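You operate a simulated robot arm through the tools that you are given. There is no shell and no other tool.

You are at the controls of a simulated robot arm. One attempt, no reset.

TASK
Clamp the fitting with the blue band and check it.
Fine: on the teal clamp plate: yellow lever open, fitting in the nest, lever over, black dial to the band's colour, then press the white button till the green lamp lights.

It is judged by the outcome, as a careful person would: the job done as asked, and still so three seconds after it is handed in. It fails if anything else is knocked over, pushed out of place, dropped, spilled or broken.

THE ROBOT
A 7-joint arm with a fingered hand, fixed in place. Base frame: the origin is on the floor under the middle of its stand, x ahead of it, y to its left, z up; the work surface is at about z = 82. Lengths are in cm, angles in rad, forces in N, time in s.
With the tool pointing down near the work surface it reaches from about 30 to 70 cm from the base axis. Its first joint turns from -1.204 to 3.002 rad. Payload 3.4 kg.
The tool frame sits at the grasp point between the pads (the TCP): z along the fingers, y along the line on which they close. The tips reach 2.5 cm beyond it. The gripper opens to 8.8 cm; its body begins 2.9 cm behind the TCP. The gripper is a hand of 5 fingers: y runs from the thumb to the fingers, the wrist lies at [-1.3, -9.7, -16.2] in the tool frame.
Orientation is that of the tool frame in the base frame, as a unit quaternion [w, x, y, z]. With the fingers straight down and the wrist toward the robot, the tool's x, y and z point along [0, 1, 0], [1, 0, 0] and [0, 0, -1] of the base frame.

THE INTERFACE
- The arm moves only by the tool send_rows. Its argument "moves" is a list of rows, each an object of numbers (a shift or turn left out is 0): "x", "y", "z": the shift along the tool's x, y, z in cm; "rx", "ry", "rz": the turn, a rotation vector about the tool's x, y, z in rad. In form: [{"x": .., "y": .., "z": .., "rx": .., "ry": .., "rz": ..}, ...]. A call has 1 to 20 rows; each row shifts and turns the commanded pose from where the row before left it, along the tool's axes as they then stand. A row lasts 0.2 s, in which the tool goes at most 5 cm and 0.15 rad; a call with a longer step from one row to the next is refused whole. A pose out of reach is approached as far as the arm can. The call stops where the force on the tool passes 40 N (or 10 N more than at its start, if that is more) or the arm is blocked; 0.2 s more then pass. In this call time passes only in rows, and 0.2 s behind the last. It gives the time, the measured TCP pose, the force on the tool (base axes), the opening and the grip force at its end, in the units of the frame above (readings bear some noise), with the torque about the TCP (base axes, N m) and any sound that the robot's microphone picked up.
- Cameras (640 x 400 px; columns grow to the right, rows downward): "scene" is fixed at [39.83, 50.08, 158.24]; the picture's right is [-1.00, -0.02, 0.00], its down [-0.01, 0.62, -0.78] and it looks along [0.01, -0.78, -0.62] (base axes); focal length 350 px, centre (320, 200). "wrist" rides on the gripper at [5.9, -7.9, -10.5] in the tool frame; the picture's right is [-0.73, 0.32, -0.61], its down [-0.62, -0.68, 0.38] and it looks along [-0.29, 0.66, 0.70] (tool axes); focal length 234 px, centre (320, 200). There is no depth. A picture from a camera that has moved, and an enlarged one, comes with that camera's place and axes in the base frame and with its lens.
- get_image(camera): a new picture of that camera. The clock stands still meanwhile.
- slide_trunk(by): slides the trunk up (or, below 0, down) by that many cm; the arm rides with it, the base frame stays. It gives what a move gives, with no picture.
- move_fingers(index, middle, ring, little, thumb_bend, thumb_turn): sets how far each is bent, from 0 (flat) to 1 (curled in); at 0.3 the hand is open as for a grip, at 0.7 the pads meet at the TCP. One left out holds its place. A second passes; each finger stops where it meets its share of the squeeze, and holds until it gets a number again. It is the only way to open and close the hand. It gives what a move gives, with no picture; readings hold the bend of each and the force on index, middle, ring, little, thumb and palm. thumb_turn goes from beside the hand (0) to across from the fingers (1), as for a grip.
- zoom(camera, box): a new picture of the part [left, top, right, bottom] of that camera's present view, enlarged. The clock stands still meanwhile.
- sign_off(): hands the job in; it is judged then, once.

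Places have to be worked out from the pictures, the camera data and where the tool is seen. Open the gripper and draw the arm clear of the work before you hand the job in, unless the task says otherwise.

The tools are called as name(argument=value, ...) on one line, values as JSON. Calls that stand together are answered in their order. send_rows: Moves the arm, as the interface text tells. Its arguments: {"type":"object","properties":{"moves":{"type":"array","items":{"type":"object","properties":{"x":{"type":"number"},"y":{"type":"number"},"z":{"type":"number"},"rx":{"type":"number"},"ry":{"type":"number"},"rz":{"type":"number"}}}}},"required":["moves"]} The other tools are called the same way: slide_trunk (by) moves the trunk up or down; move_fingers (index, middle, ring, little, thumb_bend, thumb_turn) moves the fingers one by one; get_image (camera) takes a picture; zoom (camera, box) takes an enlarged picture of a part of a camera's view; sign_off () hands the job in.

At the start:

```text
t: 0.0
tool_pos: [51.45, -18.69, 125.78]
orientation: [-0.001, 0.707, 0.707, -0.001]
contact_force: [-0.6, -0.9, -0.3]
moment: [-0.02, -0.01, 0.0]
opening: 8.8
grip_force: 0.0
shape: jaw
bend: [0.3, 0.3, 0.3, 0.3, 0.3, 0.98]
finger forces: [0.1, 0.0, 0.0, 0.0, 0.1, 0.1]
trunk travel left (down, up): [-65.0, 29.0]
```

scene: 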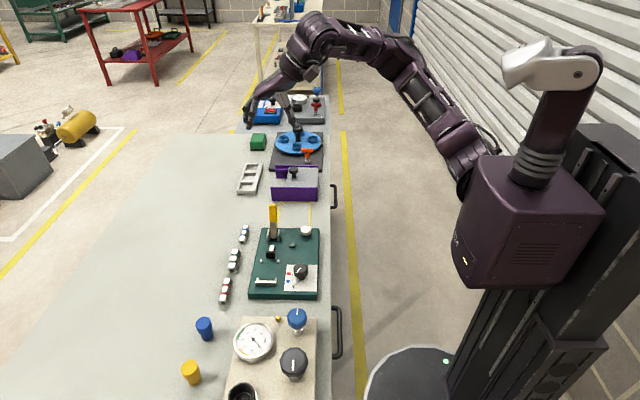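
wrist: 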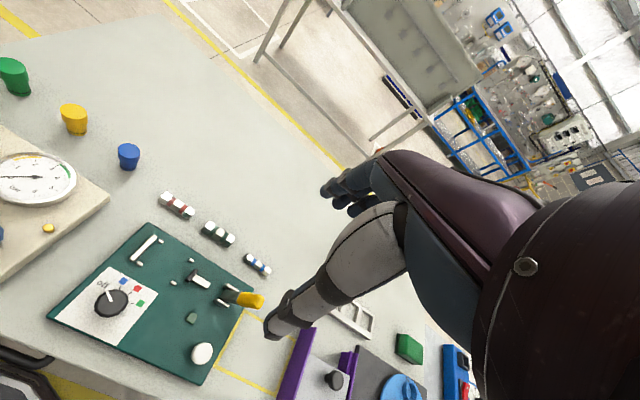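

I'll start by zooming in on the teal clamp plate and the fittings to locate everything.

zoom(camera="scene", box=[200, 190, 340, 310])

zoom(camera="wrist", box=[40, 170, 300, 390])

```text
3.33 times, centred on (270, 250) of scene
camera zoom: at [39.83, 50.08, 158.24], right [-1.0, -0.02, 0.0], down [-0.01, 0.62, -0.78], along [0.01, -0.78, -0.62], focal length 1168 px, centre (487, 33)
```

zoom: 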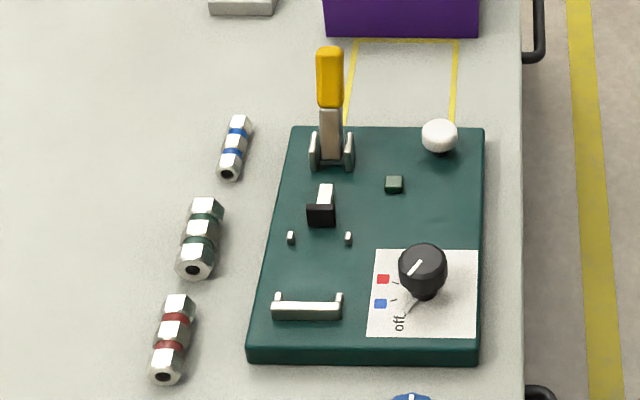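

```text
1.82 times, centred on (170, 280) of wrist
camera zoom: at [43.57, -12.74, 136.24], right [0.32, -0.73, 0.61], down [-0.68, -0.62, -0.38], along [0.66, -0.29, -0.7], focal length 426 px, centre (593, 54)
```

zoom: 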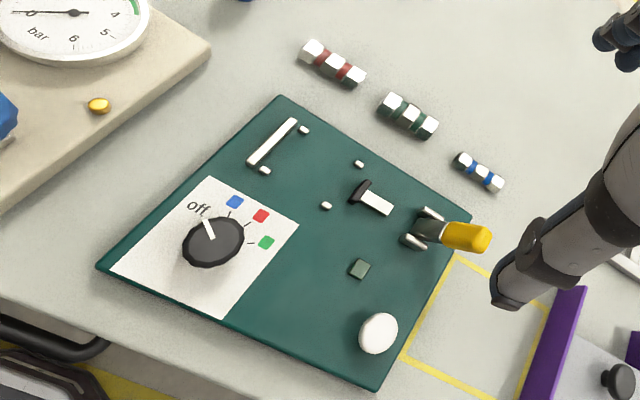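

Next I'll zoom much tighter on the nest area, the fittings and the dial to understand the geometry.

zoom(camera="scene", box=[255, 240, 319, 280])

zoom(camera="scene", box=[230, 210, 294, 250])

zoom(camera="scene", box=[260, 260, 324, 300])

zoom(camera="wrist", box=[120, 210, 280, 310])

zoom(camera="wrist", box=[60, 250, 220, 350])

```text
10.00 times, centred on (287, 260) of scene
camera zoom: at [39.83, 50.08, 158.24], right [-1.0, -0.02, 0.0], down [-0.01, 0.62, -0.78], along [0.01, -0.78, -0.62], focal length 3503 px, centre (650, -400)
```

zoom: 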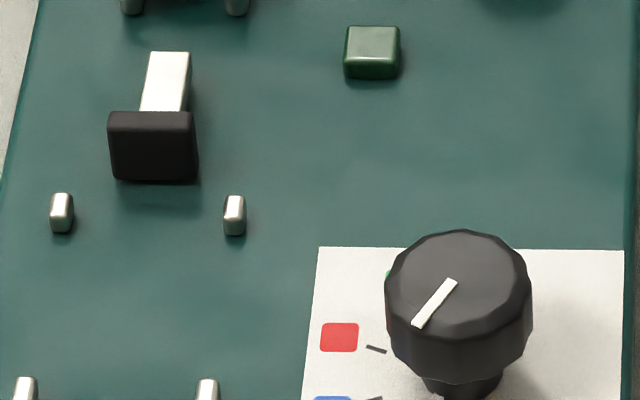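

```text
10.00 times, centred on (262, 230) of scene
camera zoom: at [39.83, 50.08, 158.24], right [-1.0, -0.02, 0.0], down [-0.01, 0.62, -0.78], along [0.01, -0.78, -0.62], focal length 3503 px, centre (900, -100)
```

zoom: 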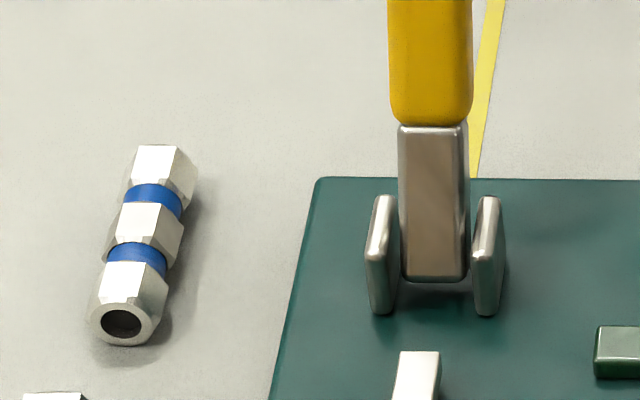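

```text
10.00 times, centred on (292, 280) of scene
camera zoom: at [39.83, 50.08, 158.24], right [-1.0, -0.02, 0.0], down [-0.01, 0.62, -0.78], along [0.01, -0.78, -0.62], focal length 3503 px, centre (600, -600)
```

zoom: 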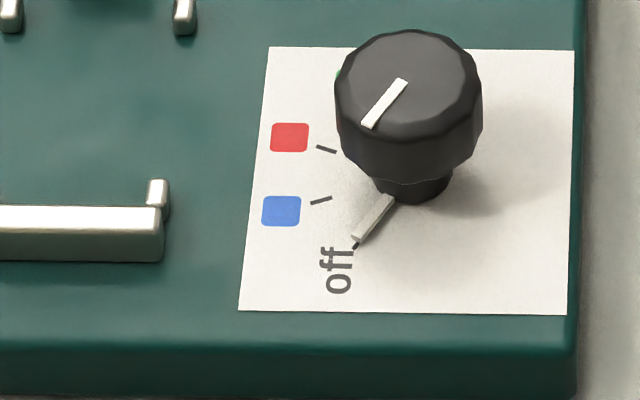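

```text
4.00 times, centred on (200, 260) of wrist
camera zoom: at [43.57, -12.74, 136.24], right [0.32, -0.73, 0.61], down [-0.68, -0.62, -0.38], along [0.66, -0.29, -0.7], focal length 937 px, centre (800, -40)
```

zoom: 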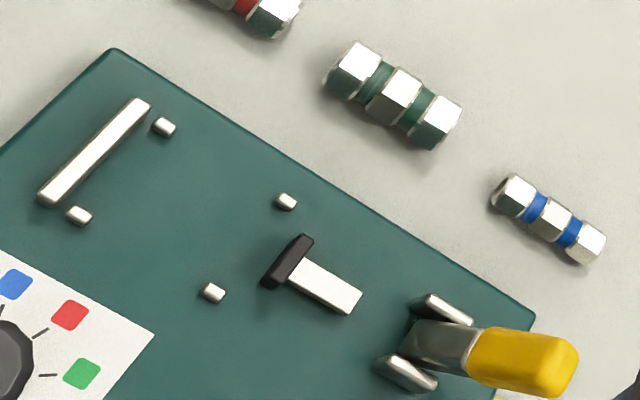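

```text
4.00 times, centred on (140, 300) of wrist
camera zoom: at [43.57, -12.74, 136.24], right [0.32, -0.73, 0.61], down [-0.68, -0.62, -0.38], along [0.66, -0.29, -0.7], focal length 937 px, centre (1040, -200)
```

zoom: 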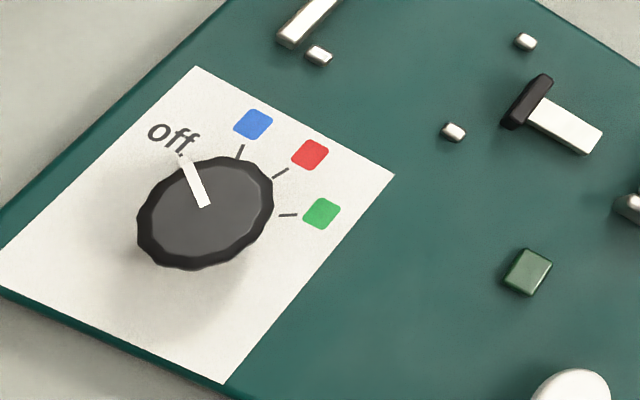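

The nest looks like four pegs between the stop bar (about y=-8) and the black plunger pad (about y=-17), centred near x≈55. The blue fitting lies along y at about (64.2, -27). I'll lower the hand a bit to see the lever and the hand geometry better.

send_rows(moves=[{"x": 1.7, "z": 3.4}, {"x": 1.7, "z": 3.4}, {"x": 1.7, "z": 3.4}, {"x": 1.7, "z": 3.4}, {"x": 1.7, "z": 3.4}])

get_image(camera="wrist")

get_image(camera="scene")

```text
t: 1.2
tool_pos: [51.54, -10.16, 108.75]
orientation: [0.0, 0.708, 0.706, 0.0]
contact_force: [0.3, -0.5, 0.9]
moment: [0.01, 0.03, 0.01]
opening: 8.77
grip_force: 0.0
shape: jaw
bend: [0.3, 0.3, 0.3, 0.3, 0.3, 0.98]
finger forces: [0.0, 0.0, 0.0, 0.0, 0.0, 0.0]
trunk travel left (down, up): [-65.0, 29.0]
```

```text
taken
camera wrist: at [43.69, -4.17, 119.21], right [0.32, -0.73, 0.61], down [-0.68, -0.62, -0.38], along [0.66, -0.29, -0.7], focal length 234 px, centre (320, 200)
```

wrist: 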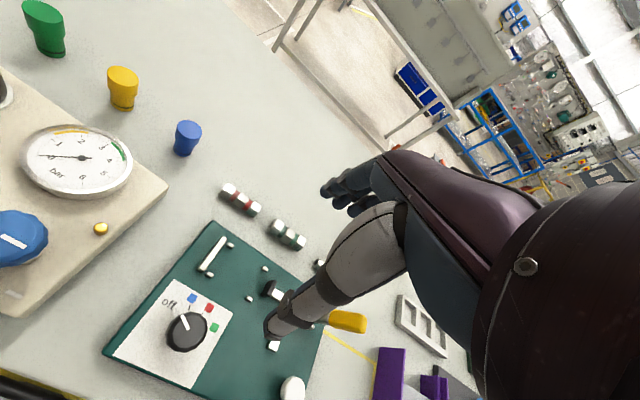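

```text
taken
```

scene: 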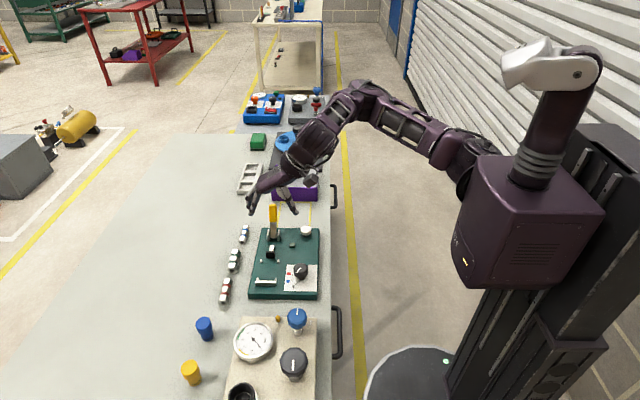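

The move tracked well. I'll zoom on the lever and the hand itself from both cameras.

zoom(camera="scene", box=[225, 160, 337, 230])

zoom(camera="scene", box=[248, 198, 304, 233])

zoom(camera="wrist", box=[240, 140, 432, 360])

```text
5.71 times, centred on (281, 195) of scene
camera zoom: at [39.83, 50.08, 158.24], right [-1.0, -0.02, 0.0], down [-0.01, 0.62, -0.78], along [0.01, -0.78, -0.62], focal length 2002 px, centre (543, 229)
```

zoom: 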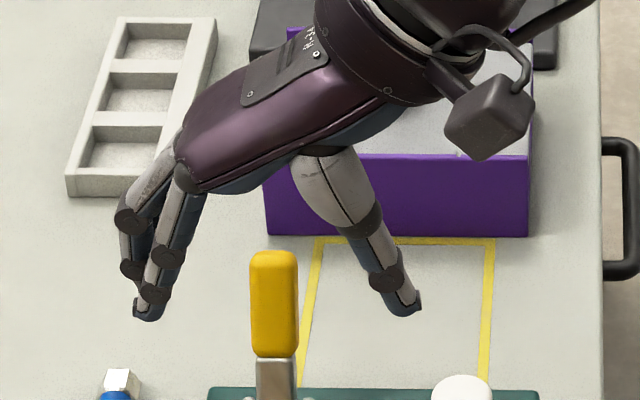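

```text
11.43 times, centred on (276, 216) of scene
camera zoom: at [39.83, 50.08, 158.24], right [-1.0, -0.02, 0.0], down [-0.01, 0.62, -0.78], along [0.01, -0.78, -0.62], focal length 4004 px, centre (823, 23)
```

zoom: 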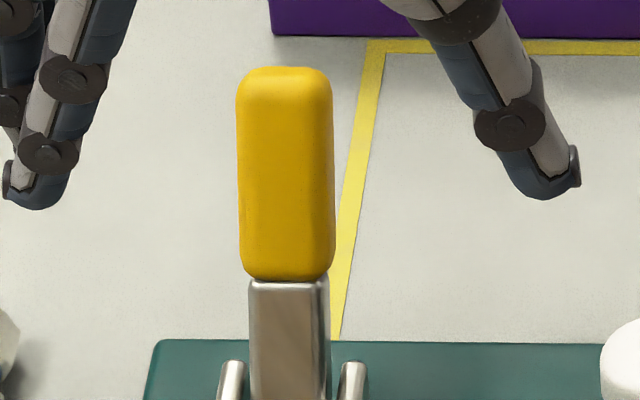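

```text
1.82 times, centred on (336, 250) of wrist
camera zoom: at [43.69, -4.17, 119.21], right [0.32, -0.73, 0.61], down [-0.68, -0.62, -0.38], along [0.66, -0.29, -0.7], focal length 426 px, centre (291, 109)
```

zoom: 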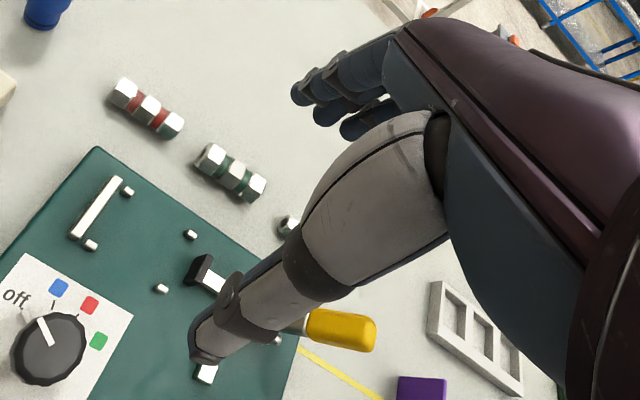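

The lever stands nearly upright with its tip at about (54.3, -26.5, 96) and pivot near y≈-25. The plunger is retracted, so it seems open. Before picking, I'll test how the fingers close in free air so I know where the tips go relative to the TCP.

move_fingers(index=0.55, middle=0.55, ring=0.55, little=0.55, thumb_bend=0.55)

zoom(camera="scene", box=[225, 160, 337, 230])

zoom(camera="wrist", box=[200, 140, 440, 340])

```text
t: 2.2
tool_pos: [51.51, -10.19, 108.89]
orientation: [0.0, 0.707, 0.707, 0.0]
contact_force: [-0.4, -0.2, 0.0]
moment: [-0.02, 0.0, 0.02]
opening: 3.09
grip_force: 0.1
shape: fingers
bend: [0.55, 0.55, 0.55, 0.55, 0.55, 0.98]
finger forces: [0.0, 0.1, 0.0, 0.1, 0.0, 0.0]
trunk travel left (down, up): [-65.0, 29.0]
```

```text
5.71 times, centred on (281, 195) of scene
camera zoom: at [39.83, 50.08, 158.24], right [-1.0, -0.02, 0.0], down [-0.01, 0.62, -0.78], along [0.01, -0.78, -0.62], focal length 2002 px, centre (543, 229)
```

zoom: 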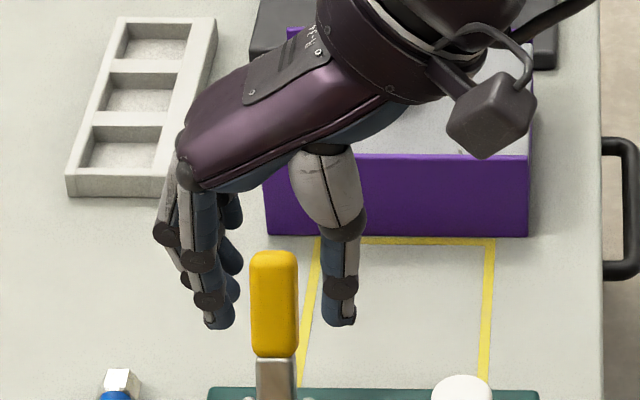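

```text
2.00 times, centred on (320, 240) of wrist
camera zoom: at [43.62, -4.21, 119.26], right [0.32, -0.73, 0.61], down [-0.68, -0.62, -0.38], along [0.66, -0.29, -0.7], focal length 468 px, centre (320, 120)
```

zoom: 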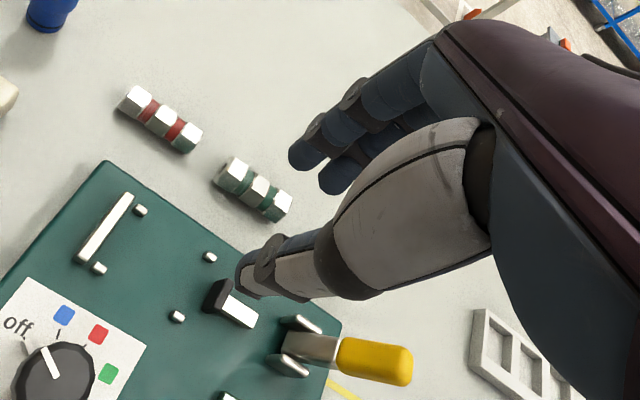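

At bend 0.55 the thumb and index tips sit about 2.5 cm below the TCP and slightly to its +y side. The lever tip and the wrist camera would come close during the pick. So first I'll take hold of the lever handle from above and gently test whether it is fully open. I'm opening the fingers and moving above it.

move_fingers(index=0.35, middle=0.35, ring=0.2, little=0.2, thumb_bend=0.35)

send_rows(moves=[{"x": -3.4, "y": 0.6}, {"x": -3.4, "y": 0.6}, {"x": -3.4, "y": 0.6}, {"x": -3.4, "y": 0.6}, {"x": -3.3, "y": 0.5}])

zoom(camera="scene", box=[225, 140, 337, 240])

get_image(camera="wrist")

```text
t: 3.2
tool_pos: [51.41, -10.08, 108.77]
orientation: [0.0, 0.707, 0.707, 0.0]
contact_force: [-0.5, 0.9, -0.8]
moment: [0.0, -0.01, 0.0]
opening: 7.35
grip_force: 0.0
shape: fingers
bend: [0.35, 0.35, 0.2, 0.2, 0.35, 0.98]
finger forces: [0.0, 0.0, 0.0, 0.0, 0.1, 0.1]
trunk travel left (down, up): [-65.0, 29.0]
```

```text
t: 4.4
tool_pos: [54.29, -27.17, 108.75]
orientation: [0.0, 0.707, 0.707, 0.001]
contact_force: [0.2, -0.4, -1.4]
moment: [0.0, 0.03, 0.0]
opening: 7.38
grip_force: 0.0
shape: fingers
bend: [0.35, 0.35, 0.2, 0.2, 0.35, 0.98]
finger forces: [0.1, 0.0, 0.0, 0.1, 0.0, 0.0]
trunk travel left (down, up): [-65.0, 29.0]
```

```text
4.00 times, centred on (281, 190) of scene
camera zoom: at [39.83, 50.08, 158.24], right [-1.0, -0.02, 0.0], down [-0.01, 0.62, -0.78], along [0.01, -0.78, -0.62], focal length 1401 px, centre (476, 240)
```

zoom: 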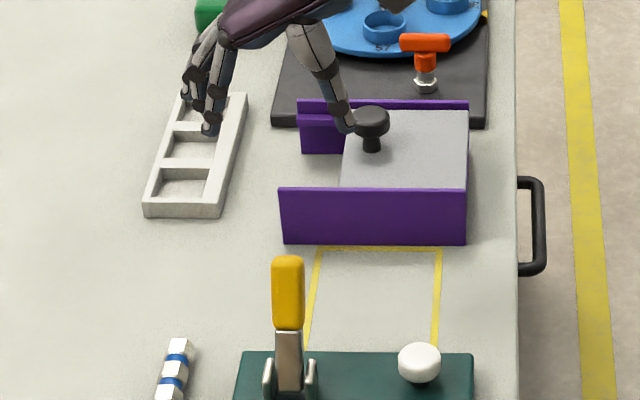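

```text
taken
camera wrist: at [46.46, -21.27, 119.18], right [0.32, -0.73, 0.61], down [-0.68, -0.62, -0.38], along [0.66, -0.29, -0.7], focal length 234 px, centre (320, 200)
```

wrist: 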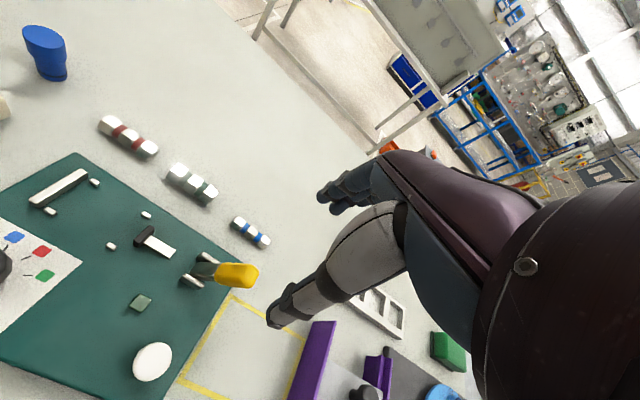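

The handle tip sits at about (54.2, -27, 96), directly below the hand. I'll descend partway and check the alignment from both cameras.

send_rows(moves=[{"z": 4}, {"z": 4}])

zoom(camera="scene", box=[233, 165, 329, 225])

zoom(camera="wrist", box=[200, 140, 440, 340])

```text
t: 5.0
tool_pos: [54.48, -27.25, 100.85]
orientation: [0.0, 0.708, 0.706, 0.0]
contact_force: [0.1, -0.1, 0.3]
moment: [0.01, 0.02, 0.0]
opening: 7.38
grip_force: 0.0
shape: fingers
bend: [0.35, 0.35, 0.2, 0.2, 0.35, 0.98]
finger forces: [0.0, 0.0, 0.0, 0.0, 0.0, 0.0]
trunk travel left (down, up): [-65.0, 29.0]
```

```text
6.67 times, centred on (281, 195) of scene
camera zoom: at [39.83, 50.08, 158.24], right [-1.0, -0.02, 0.0], down [-0.01, 0.62, -0.78], along [0.01, -0.78, -0.62], focal length 2336 px, centre (580, 233)
```

zoom: 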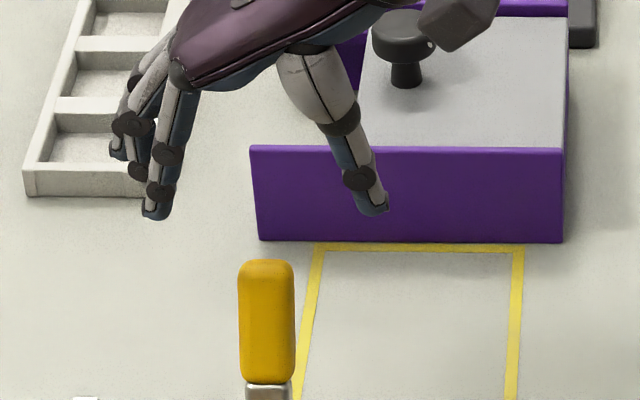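

```text
2.00 times, centred on (320, 240) of wrist
camera zoom: at [46.6, -21.22, 111.22], right [0.32, -0.73, 0.61], down [-0.68, -0.62, -0.38], along [0.66, -0.29, -0.7], focal length 468 px, centre (320, 120)
```

zoom: 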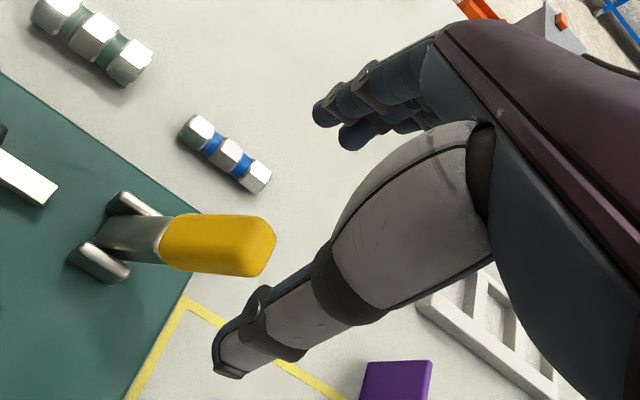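

Triangulation puts the handle top at about (54.4, -27.7, 95.1), so it leans back from the nest. I'll descend so the pads straddle the handle, then close gently.

send_rows(moves=[{"x": -0.3, "z": 2.5}, {"x": -0.2, "z": 2.5}, {"z": 2.2}])

zoom(camera="scene", box=[233, 180, 329, 240])

zoom(camera="wrist", box=[200, 140, 440, 340])

```text
t: 5.8
tool_pos: [54.28, -27.65, 93.37]
orientation: [0.001, 0.708, 0.706, 0.0]
contact_force: [-1.0, -0.1, -0.1]
moment: [0.04, 0.01, -0.02]
opening: 7.39
grip_force: 0.0
shape: fingers
bend: [0.35, 0.35, 0.2, 0.2, 0.35, 0.98]
finger forces: [0.0, 0.0, 0.0, 0.0, 0.1, 0.0]
trunk travel left (down, up): [-65.0, 29.0]
```

```text
6.67 times, centred on (281, 210) of scene
camera zoom: at [39.83, 50.08, 158.24], right [-1.0, -0.02, 0.0], down [-0.01, 0.62, -0.78], along [0.01, -0.78, -0.62], focal length 2336 px, centre (580, 133)
```

zoom: 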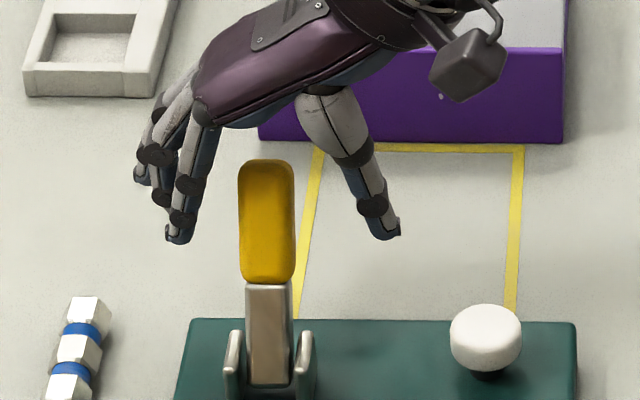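

```text
2.00 times, centred on (320, 240) of wrist
camera zoom: at [46.51, -21.68, 103.97], right [0.32, -0.73, 0.61], down [-0.68, -0.62, -0.38], along [0.66, -0.29, -0.7], focal length 468 px, centre (320, 120)
```

zoom: 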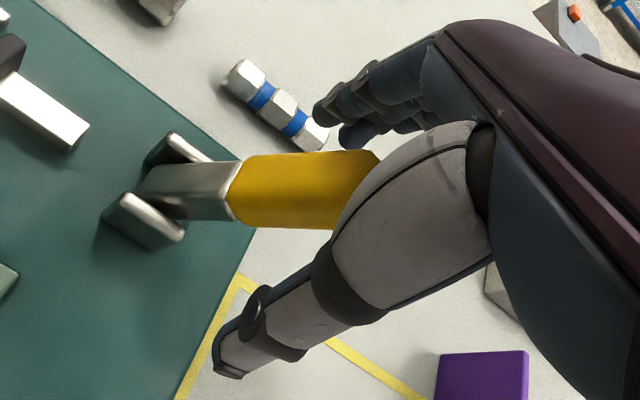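

The handle is between the thumb and fingers. I'm closing thumb, index and middle on it lightly.

move_fingers(index=0.6, middle=0.6, thumb_bend=0.6)

zoom(camera="scene", box=[233, 180, 329, 240])

zoom(camera="wrist", box=[200, 140, 440, 340])

```text
t: 6.8
tool_pos: [54.46, -27.63, 93.53]
orientation: [0.0, 0.708, 0.707, 0.0]
contact_force: [4.2, -0.8, -0.4]
moment: [-0.03, -0.08, 0.0]
opening: 2.46
grip_force: 2.4
shape: fingers
bend: [0.56, 0.58, 0.2, 0.2, 0.6, 0.98]
finger forces: [3.2, 1.4, 0.0, 0.0, 0.0, 0.0]
trunk travel left (down, up): [-65.0, 29.0]
```

```text
6.67 times, centred on (281, 210) of scene
camera zoom: at [39.83, 50.08, 158.24], right [-1.0, -0.02, 0.0], down [-0.01, 0.62, -0.78], along [0.01, -0.78, -0.62], focal length 2336 px, centre (580, 133)
```

zoom: 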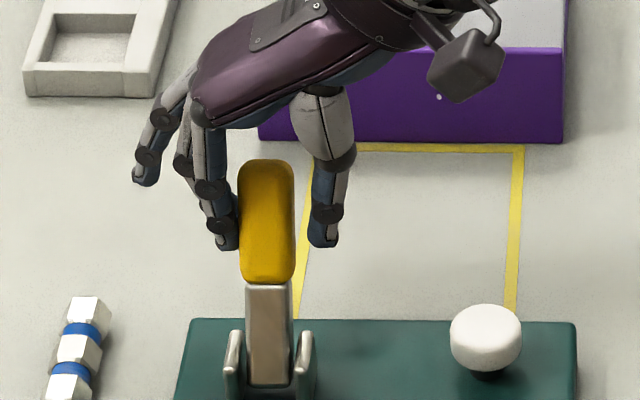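

```text
2.00 times, centred on (320, 240) of wrist
camera zoom: at [46.58, -21.67, 103.96], right [0.32, -0.73, 0.61], down [-0.68, -0.62, -0.38], along [0.66, -0.29, -0.7], focal length 468 px, centre (320, 120)
```

zoom: 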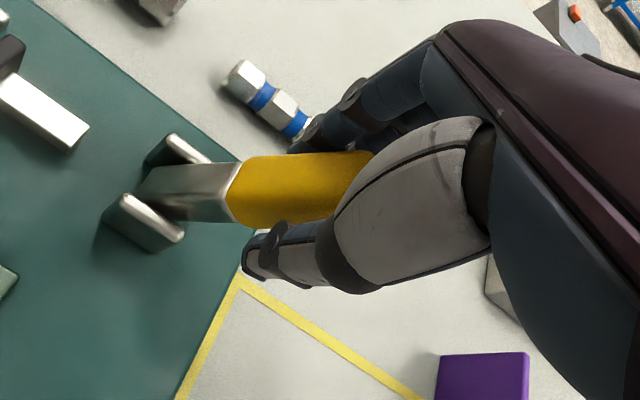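

Index and middle touch the handle but the thumb does not yet. I'll shift 0.4 cm toward +x and close the thumb.

send_rows(moves=[{"y": 0.4}])

move_fingers(index=0.62, middle=0.62, thumb_bend=0.66)

```text
t: 7.2
tool_pos: [54.85, -27.61, 93.48]
orientation: [-0.001, 0.707, 0.707, 0.0]
contact_force: [1.6, -1.0, -1.1]
moment: [-0.02, -0.04, 0.01]
opening: 2.26
grip_force: 0.9
shape: fingers
bend: [0.58, 0.6, 0.2, 0.2, 0.6, 0.98]
finger forces: [1.2, 0.5, 0.1, 0.1, 0.1, 0.0]
trunk travel left (down, up): [-65.0, 29.0]
```

```text
t: 8.2
tool_pos: [54.67, -27.64, 93.5]
orientation: [0.0, 0.707, 0.707, 0.0]
contact_force: [0.3, -0.2, -1.9]
moment: [0.02, 0.01, 0.0]
opening: 1.89
grip_force: 2.7
shape: fingers
bend: [0.58, 0.61, 0.2, 0.2, 0.63, 0.97]
finger forces: [2.0, 1.1, 0.1, 0.0, 1.8, 0.0]
trunk travel left (down, up): [-65.0, 29.0]
```

The handle is now pinched at about 2–3 N. I'll test a small move backward (-y) to see whether the lever is at its open stop.

send_rows(moves=[{"x": -0.25, "z": 0.06}, {"x": -0.25, "z": 0.06}])

zoom(camera="scene", box=[233, 200, 329, 260])

```text
t: 8.8
tool_pos: [54.69, -28.04, 93.44]
orientation: [0.0, 0.708, 0.707, 0.0]
contact_force: [0.6, 2.5, -0.8]
moment: [0.08, -0.01, 0.02]
opening: 1.86
grip_force: 1.7
shape: fingers
bend: [0.58, 0.62, 0.2, 0.2, 0.63, 0.97]
finger forces: [2.3, 0.0, 0.1, 0.0, 1.8, 0.1]
trunk travel left (down, up): [-65.0, 29.0]
```

```text
6.67 times, centred on (281, 230) of scene
camera zoom: at [39.83, 50.08, 158.24], right [-1.0, -0.02, 0.0], down [-0.01, 0.62, -0.78], along [0.01, -0.78, -0.62], focal length 2336 px, centre (580, 0)
```

zoom: 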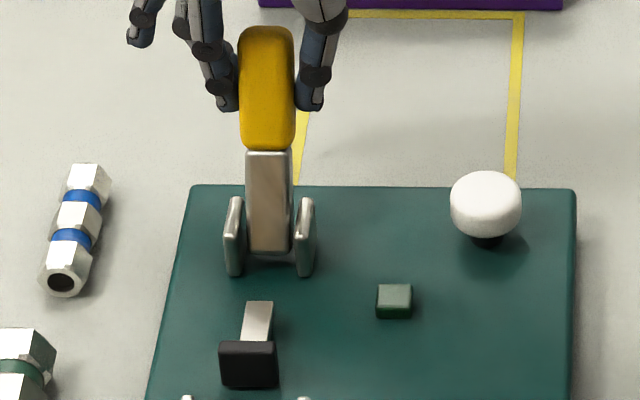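

The lever did not move under about 2.5 N backward, so it appears to be at its open stop. I'll test the other way a little (+y), watching the plunger.

send_rows(moves=[{"x": 0.5, "z": -0.1}, {"x": 0.5, "z": -0.1}, {"x": 0.5, "z": -0.1}])

zoom(camera="scene", box=[233, 200, 329, 260])

```text
t: 9.6
tool_pos: [54.74, -26.63, 93.69]
orientation: [0.0, 0.708, 0.706, 0.001]
contact_force: [0.9, -1.5, 2.3]
moment: [-0.05, 0.0, -0.05]
opening: 1.83
grip_force: 2.6
shape: fingers
bend: [0.58, 0.62, 0.2, 0.2, 0.63, 0.98]
finger forces: [2.6, 0.2, 0.0, 0.0, 2.1, 0.0]
trunk travel left (down, up): [-65.0, 29.0]
```

```text
6.67 times, centred on (281, 230) of scene
camera zoom: at [39.83, 50.08, 158.24], right [-1.0, -0.02, 0.0], down [-0.01, 0.62, -0.78], along [0.01, -0.78, -0.62], focal length 2336 px, centre (580, 0)
```

zoom: 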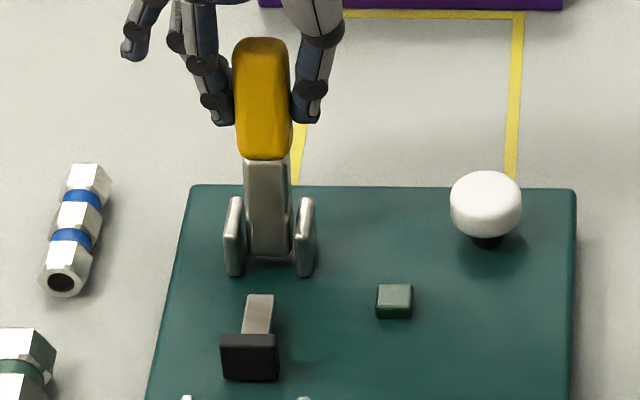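

Moving the lever toward +y retracted the plunger slightly, so pulling it toward -y should extend it (clamp). To learn the range properly, I'll pinch the handle more firmly before exploring.

move_fingers(index=0.78, middle=0.78, thumb_bend=0.8)

zoom(camera="scene", box=[233, 190, 329, 250])

zoom(camera="wrist", box=[200, 140, 440, 340])

```text
t: 10.6
tool_pos: [54.75, -26.47, 93.75]
orientation: [0.001, 0.708, 0.706, 0.0]
contact_force: [-0.6, 0.2, 0.3]
moment: [0.06, 0.04, 0.04]
opening: 1.59
grip_force: 15.1
shape: fingers
bend: [0.55, 0.77, 0.2, 0.2, 0.66, 0.96]
finger forces: [11.5, 3.7, 0.1, 0.0, 14.2, 0.0]
trunk travel left (down, up): [-65.0, 29.0]
```

```text
6.67 times, centred on (281, 220) of scene
camera zoom: at [39.83, 50.08, 158.24], right [-1.0, -0.02, 0.0], down [-0.01, 0.62, -0.78], along [0.01, -0.78, -0.62], focal length 2336 px, centre (580, 67)
```

zoom: 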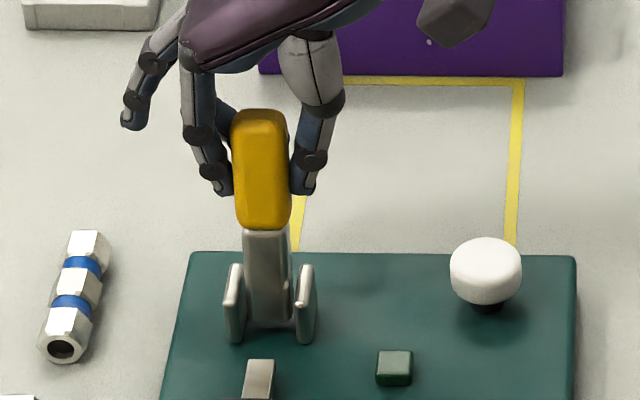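

```text
2.00 times, centred on (320, 240) of wrist
camera zoom: at [46.88, -20.6, 104.21], right [0.32, -0.73, 0.61], down [-0.68, -0.62, -0.38], along [0.66, -0.29, -0.7], focal length 468 px, centre (320, 120)
```

zoom: 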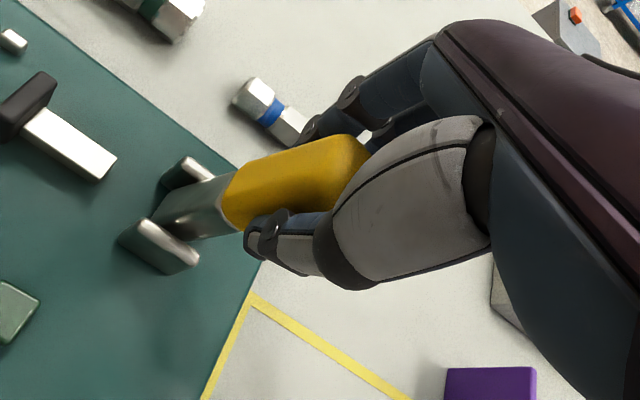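

The middle finger curled behind the handle and is twisting it slightly. I'll release the middle finger and ease the pinch to thumb and index.

move_fingers(index=0.66, middle=0.3, thumb_bend=0.7)

zoom(camera="scene", box=[233, 190, 329, 250])

```text
t: 11.6
tool_pos: [54.71, -26.53, 93.7]
orientation: [0.0, 0.708, 0.706, 0.0]
contact_force: [0.6, 0.1, 1.1]
moment: [-0.05, -0.02, -0.02]
opening: 1.76
grip_force: 4.7
shape: fingers
bend: [0.59, 0.3, 0.2, 0.2, 0.65, 0.97]
finger forces: [4.7, 0.0, 0.0, 0.0, 4.0, 0.1]
trunk travel left (down, up): [-65.0, 29.0]
```

```text
6.67 times, centred on (281, 220) of scene
camera zoom: at [39.83, 50.08, 158.24], right [-1.0, -0.02, 0.0], down [-0.01, 0.62, -0.78], along [0.01, -0.78, -0.62], focal length 2336 px, centre (580, 67)
```

zoom: 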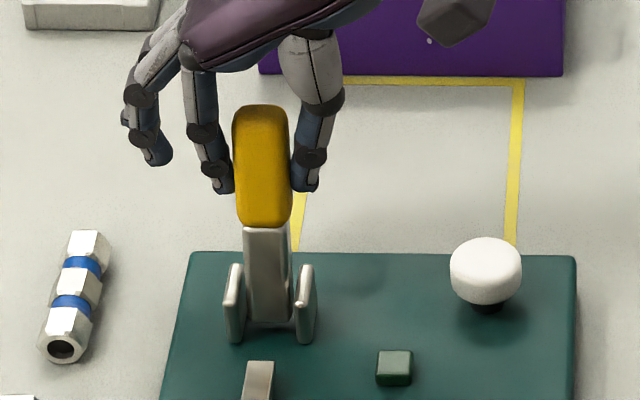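

With a clean thumb–index pinch, I'll move the handle back toward -y past where it started and see whether it stops.

send_rows(moves=[{"x": -0.4, "z": 0.05}, {"x": -0.4, "z": 0.07}, {"x": -0.4, "z": 0.1}, {"x": -0.4, "z": 0.12}, {"x": -0.4, "z": 0.14}])

zoom(camera="scene", box=[233, 195, 329, 255])

```text
t: 12.8
tool_pos: [54.67, -28.39, 93.29]
orientation: [0.0, 0.707, 0.707, 0.001]
contact_force: [0.5, 7.1, 0.5]
moment: [0.13, -0.02, 0.02]
opening: 1.73
grip_force: 4.0
shape: fingers
bend: [0.59, 0.3, 0.2, 0.2, 0.65, 0.95]
finger forces: [4.0, 0.0, 0.0, 0.0, 4.0, 0.1]
trunk travel left (down, up): [-65.0, 29.0]
```

```text
6.67 times, centred on (281, 225) of scene
camera zoom: at [39.83, 50.08, 158.24], right [-1.0, -0.02, 0.0], down [-0.01, 0.62, -0.78], along [0.01, -0.78, -0.62], focal length 2336 px, centre (580, 33)
```

zoom: 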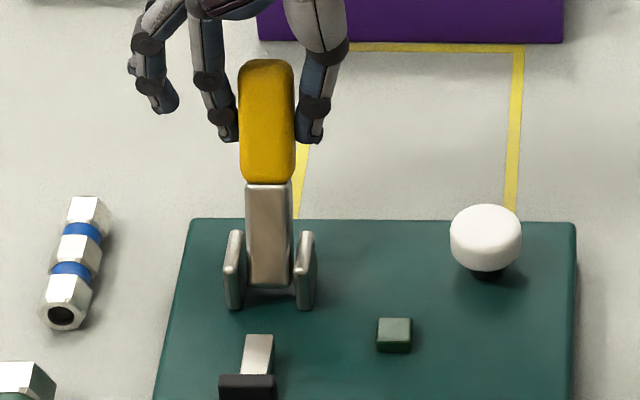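

The lever is back where it started and resists about 7 N, so the start position is its -y end stop with the plunger at its furthest extension. I'll re-centre the pinch and swing the lever toward +y, following its arc about the pivot near (y -24.4, z 85).

move_fingers(index=0.5, thumb_bend=0.55)

send_rows(moves=[{"x": 0.5}, {"x": 0.4}])

move_fingers(index=0.67, thumb_bend=0.71)

send_rows(moves=[{"x": 0.55, "z": -0.15}, {"x": 0.55, "z": -0.1}, {"x": 0.55, "z": -0.06}, {"x": 0.55, "z": -0.03}])

zoom(camera="scene", box=[233, 195, 329, 255])

```text
t: 13.8
tool_pos: [54.79, -28.59, 93.26]
orientation: [0.0, 0.708, 0.706, 0.0]
contact_force: [0.8, 0.3, 0.0]
moment: [-0.01, -0.01, 0.04]
opening: 3.56
grip_force: 0.1
shape: fingers
bend: [0.5, 0.3, 0.2, 0.2, 0.55, 0.97]
finger forces: [0.0, 0.1, 0.1, 0.0, 0.1, 0.0]
trunk travel left (down, up): [-65.0, 29.0]
```

```text
t: 14.4
tool_pos: [54.88, -27.65, 93.23]
orientation: [0.0, 0.708, 0.706, 0.0]
contact_force: [0.3, -0.5, -0.5]
moment: [0.01, -0.02, 0.01]
opening: 3.57
grip_force: 0.1
shape: fingers
bend: [0.5, 0.3, 0.2, 0.2, 0.55, 0.97]
finger forces: [0.0, 0.0, 0.0, 0.1, 0.0, 0.1]
trunk travel left (down, up): [-65.0, 29.0]
```

```text
t: 15.4
tool_pos: [54.69, -27.64, 93.17]
orientation: [-0.001, 0.708, 0.707, 0.0]
contact_force: [0.7, -0.4, -0.7]
moment: [-0.02, -0.01, 0.0]
opening: 1.71
grip_force: 4.5
shape: fingers
bend: [0.59, 0.3, 0.2, 0.2, 0.65, 0.97]
finger forces: [4.8, 0.1, 0.1, 0.0, 4.8, 0.0]
trunk travel left (down, up): [-65.0, 29.0]
```

```text
t: 16.4
tool_pos: [54.65, -25.51, 93.78]
orientation: [0.001, 0.708, 0.706, 0.001]
contact_force: [2.0, -1.1, 4.0]
moment: [-0.04, -0.03, -0.01]
opening: 1.72
grip_force: 5.2
shape: fingers
bend: [0.58, 0.3, 0.2, 0.2, 0.65, 0.97]
finger forces: [6.2, 0.0, 0.0, 0.0, 4.8, 0.1]
trunk travel left (down, up): [-65.0, 29.0]
```

```text
6.67 times, centred on (281, 225) of scene
camera zoom: at [39.83, 50.08, 158.24], right [-1.0, -0.02, 0.0], down [-0.01, 0.62, -0.78], along [0.01, -0.78, -0.62], focal length 2336 px, centre (580, 33)
```

zoom: 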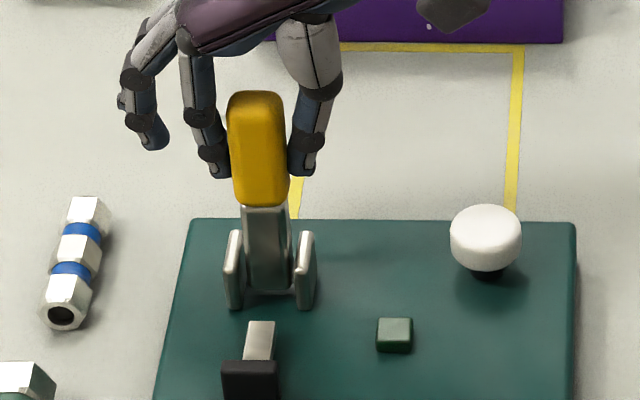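

The lever follows and the plunger keeps retracting. I'll continue along the arc.

send_rows(moves=[{"x": 0.6, "z": 0.03}, {"x": 0.6, "z": 0.08}, {"x": 0.56, "z": 0.12}, {"x": 0.56, "z": 0.2}, {"x": 0.55, "z": 0.25}, {"x": 0.55, "z": 0.3}])

zoom(camera="scene", box=[233, 195, 329, 255])

zoom(camera="wrist", box=[140, 140, 440, 340])

```text
t: 17.8
tool_pos: [54.74, -22.29, 92.59]
orientation: [0.0, 0.709, 0.705, 0.001]
contact_force: [0.7, -6.6, 6.0]
moment: [-0.1, -0.08, -0.05]
opening: 1.72
grip_force: 5.7
shape: fingers
bend: [0.58, 0.3, 0.2, 0.2, 0.66, 0.99]
finger forces: [6.5, 0.0, 0.0, 0.0, 5.0, 0.0]
trunk travel left (down, up): [-65.0, 29.0]
```

```text
6.67 times, centred on (281, 225) of scene
camera zoom: at [39.83, 50.08, 158.24], right [-1.0, -0.02, 0.0], down [-0.01, 0.62, -0.78], along [0.01, -0.78, -0.62], focal length 2336 px, centre (580, 33)
```

zoom: 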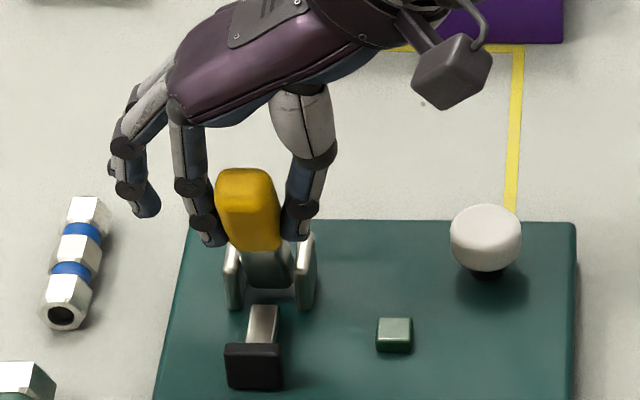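

```text
2.00 times, centred on (290, 240) of wrist
camera zoom: at [46.83, -16.29, 103.15], right [0.32, -0.73, 0.61], down [-0.68, -0.62, -0.38], along [0.66, -0.29, -0.7], focal length 468 px, centre (380, 120)
```

zoom: 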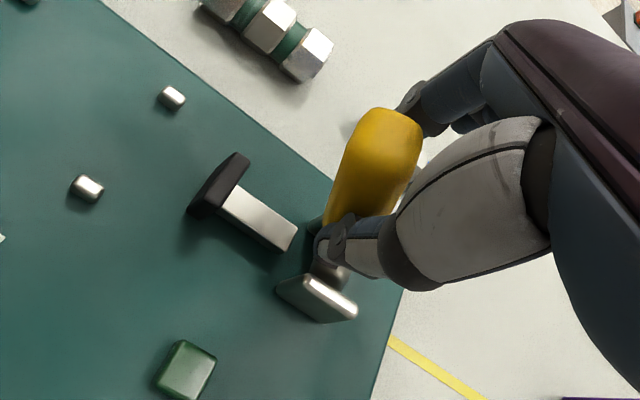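

The lever now leans about 0.45 rad over toward the nest and the plunger has retracted about 2 cm. I'll go a bit further and watch the force for the open stop.

send_rows(moves=[{"x": 0.4, "z": 0.22}, {"x": 0.4, "z": 0.24}])

zoom(camera="scene", box=[233, 195, 329, 255])

```text
t: 18.4
tool_pos: [54.67, -21.14, 92.01]
orientation: [-0.001, 0.707, 0.707, 0.0]
contact_force: [-0.2, 0.4, -1.9]
moment: [0.03, 0.01, -0.03]
opening: 0.85
grip_force: 2.7
shape: fingers
bend: [0.64, 0.3, 0.2, 0.2, 0.68, 0.97]
finger forces: [2.7, 0.1, 0.1, 0.0, 2.4, 0.0]
trunk travel left (down, up): [-65.0, 29.0]
```

```text
6.67 times, centred on (281, 225) of scene
camera zoom: at [39.83, 50.08, 158.24], right [-1.0, -0.02, 0.0], down [-0.01, 0.62, -0.78], along [0.01, -0.78, -0.62], focal length 2336 px, centre (580, 33)
```

zoom: 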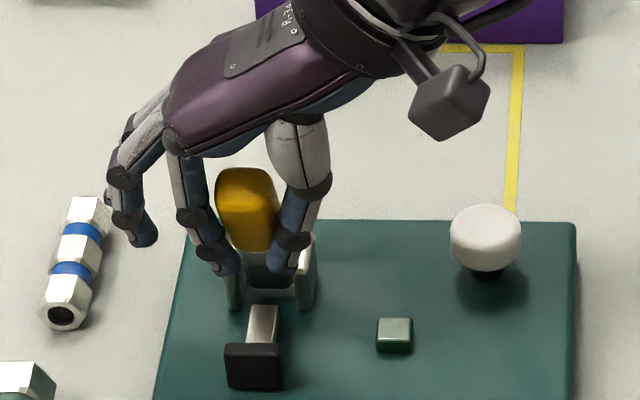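

The lever stayed put while the fingers slid off its +y side. So this is the open stop, with about a 2 cm plunger stroke. I'll release, rise, and take a closer look at the nest and plunger.

move_fingers(index=0.3, thumb_bend=0.35)

send_rows(moves=[{"z": -4}, {"z": -4}, {"z": -2}])

zoom(camera="scene", box=[240, 215, 320, 295])

get_image(camera="wrist")

```text
t: 19.4
tool_pos: [54.74, -21.18, 92.19]
orientation: [0.0, 0.708, 0.706, 0.0]
contact_force: [-0.3, 0.0, -0.1]
moment: [0.03, 0.02, 0.04]
opening: 7.93
grip_force: 0.0
shape: fingers
bend: [0.3, 0.3, 0.2, 0.2, 0.35, 0.97]
finger forces: [0.1, 0.0, 0.0, 0.0, 0.1, 0.0]
trunk travel left (down, up): [-65.0, 29.0]
```

```text
t: 20.2
tool_pos: [54.65, -21.23, 102.41]
orientation: [0.0, 0.707, 0.707, 0.0]
contact_force: [0.9, -0.4, 0.5]
moment: [0.03, 0.0, -0.01]
opening: 7.93
grip_force: 0.0
shape: fingers
bend: [0.3, 0.3, 0.2, 0.2, 0.35, 0.97]
finger forces: [0.0, 0.0, 0.0, 0.1, 0.2, 0.0]
trunk travel left (down, up): [-65.0, 29.0]
```

```text
5.00 times, centred on (280, 255) of scene
camera zoom: at [39.83, 50.08, 158.24], right [-1.0, -0.02, 0.0], down [-0.01, 0.62, -0.78], along [0.01, -0.78, -0.62], focal length 1752 px, centre (520, -75)
```

zoom: 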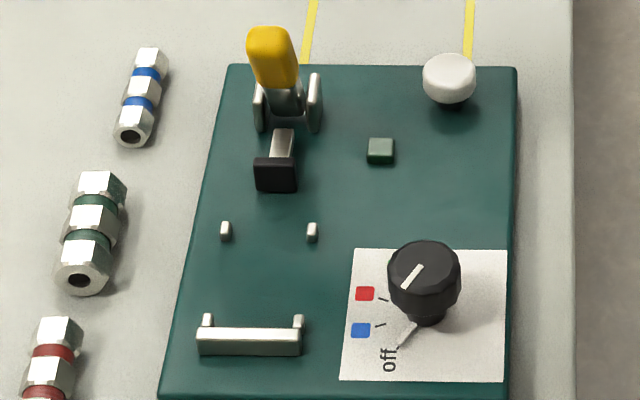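

```text
taken
camera wrist: at [46.83, -15.31, 112.79], right [0.32, -0.73, 0.61], down [-0.68, -0.62, -0.38], along [0.66, -0.29, -0.7], focal length 234 px, centre (320, 200)
```

wrist: 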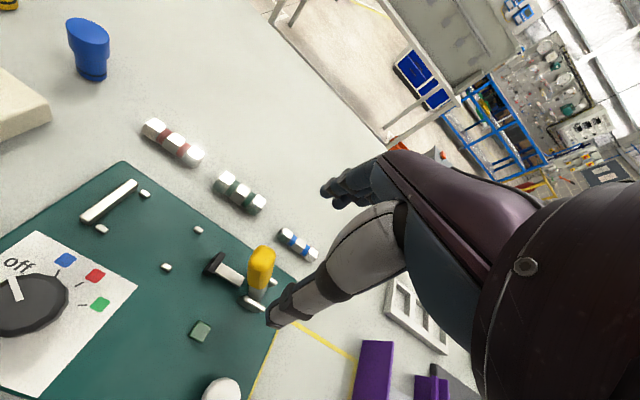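

The lever stays leaning over. I'll look closely at the clevis, plunger and nest from both cameras to measure the gaps.

zoom(camera="wrist", box=[180, 210, 340, 310])

zoom(camera="wrist", box=[60, 140, 260, 280])

zoom(camera="scene", box=[250, 205, 306, 275])

```text
4.00 times, centred on (260, 260) of wrist
camera zoom: at [46.83, -15.31, 112.79], right [0.32, -0.73, 0.61], down [-0.68, -0.62, -0.38], along [0.66, -0.29, -0.7], focal length 937 px, centre (560, -40)
```

zoom: 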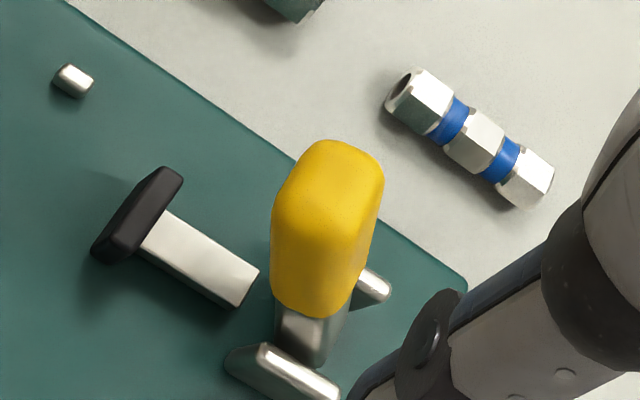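

```text
2.86 times, centred on (160, 210) of wrist
camera zoom: at [46.83, -15.31, 112.79], right [0.32, -0.73, 0.61], down [-0.68, -0.62, -0.38], along [0.66, -0.29, -0.7], focal length 669 px, centre (777, 171)
```

zoom: 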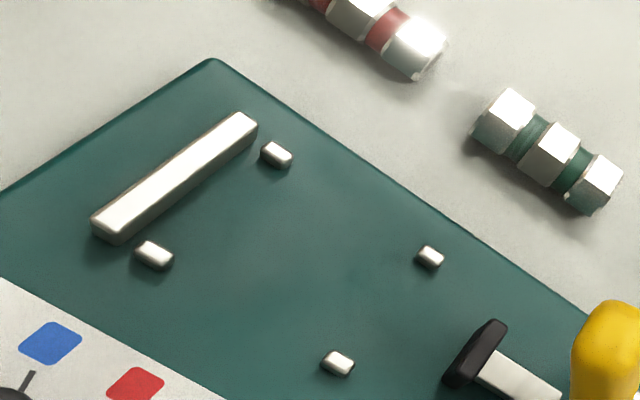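

```text
5.71 times, centred on (278, 240) of scene
camera zoom: at [39.83, 50.08, 158.24], right [-1.0, -0.02, 0.0], down [-0.01, 0.62, -0.78], along [0.01, -0.78, -0.62], focal length 2002 px, centre (560, -29)
```

zoom: 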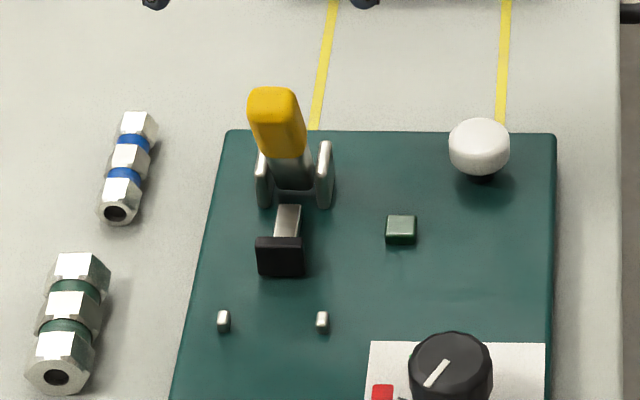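

The nest pegs are at about x 52.8/57.5, y -8.6/-15.1 and the stop bar is at about y -7.9. A 7 cm fitting there needs the pad to reach about y -14.9, which is beyond the starting position. So I'll push the lever toward -y with a positive contact (closed thumb/index on its +y side) and read the force to see whether it goes over.

send_rows(moves=[{"x": 1.5}, {"x": 1.5}, {"z": 4}, {"z": 4}])

move_fingers(index=0.7, thumb_bend=0.72)

zoom(camera="scene", box=[233, 195, 329, 255])

zoom(camera="wrist", box=[140, 140, 440, 340])

```text
t: 21.2
tool_pos: [54.72, -18.34, 94.28]
orientation: [0.0, 0.708, 0.706, 0.0]
contact_force: [0.0, 1.0, 0.2]
moment: [-0.01, -0.01, 0.0]
opening: 7.91
grip_force: 0.1
shape: fingers
bend: [0.3, 0.3, 0.2, 0.2, 0.35, 0.97]
finger forces: [0.0, 0.0, 0.0, 0.0, 0.0, 0.1]
trunk travel left (down, up): [-65.0, 29.0]
```

```text
t: 22.2
tool_pos: [54.71, -18.26, 94.35]
orientation: [-0.001, 0.707, 0.707, 0.0]
contact_force: [-0.8, 0.6, 0.5]
moment: [-0.01, 0.04, -0.03]
opening: 0.01
grip_force: 0.1
shape: fingers
bend: [0.69, 0.3, 0.2, 0.2, 0.72, 0.97]
finger forces: [0.0, 0.0, 0.0, 0.0, 0.1, 0.0]
trunk travel left (down, up): [-65.0, 29.0]
```

```text
6.67 times, centred on (281, 225) of scene
camera zoom: at [39.83, 50.08, 158.24], right [-1.0, -0.02, 0.0], down [-0.01, 0.62, -0.78], along [0.01, -0.78, -0.62], focal length 2336 px, centre (580, 33)
```

zoom: 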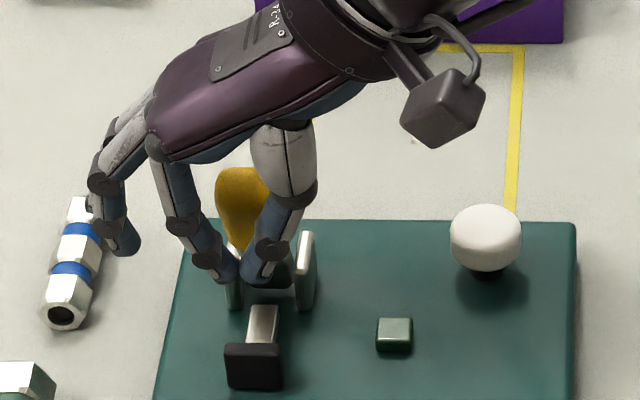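

```text
2.00 times, centred on (290, 240) of wrist
camera zoom: at [46.85, -12.33, 104.74], right [0.32, -0.73, 0.61], down [-0.68, -0.62, -0.38], along [0.66, -0.29, -0.7], focal length 468 px, centre (380, 120)
```

zoom: 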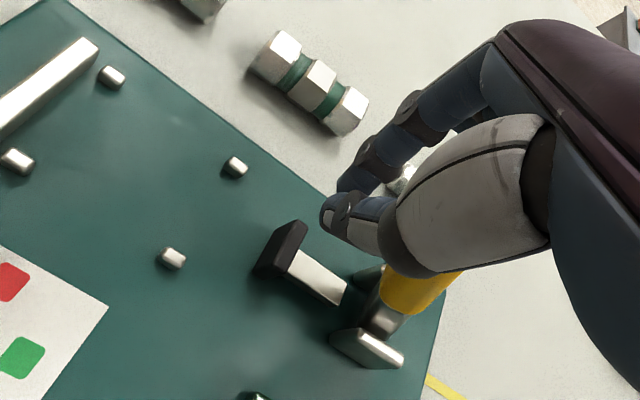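

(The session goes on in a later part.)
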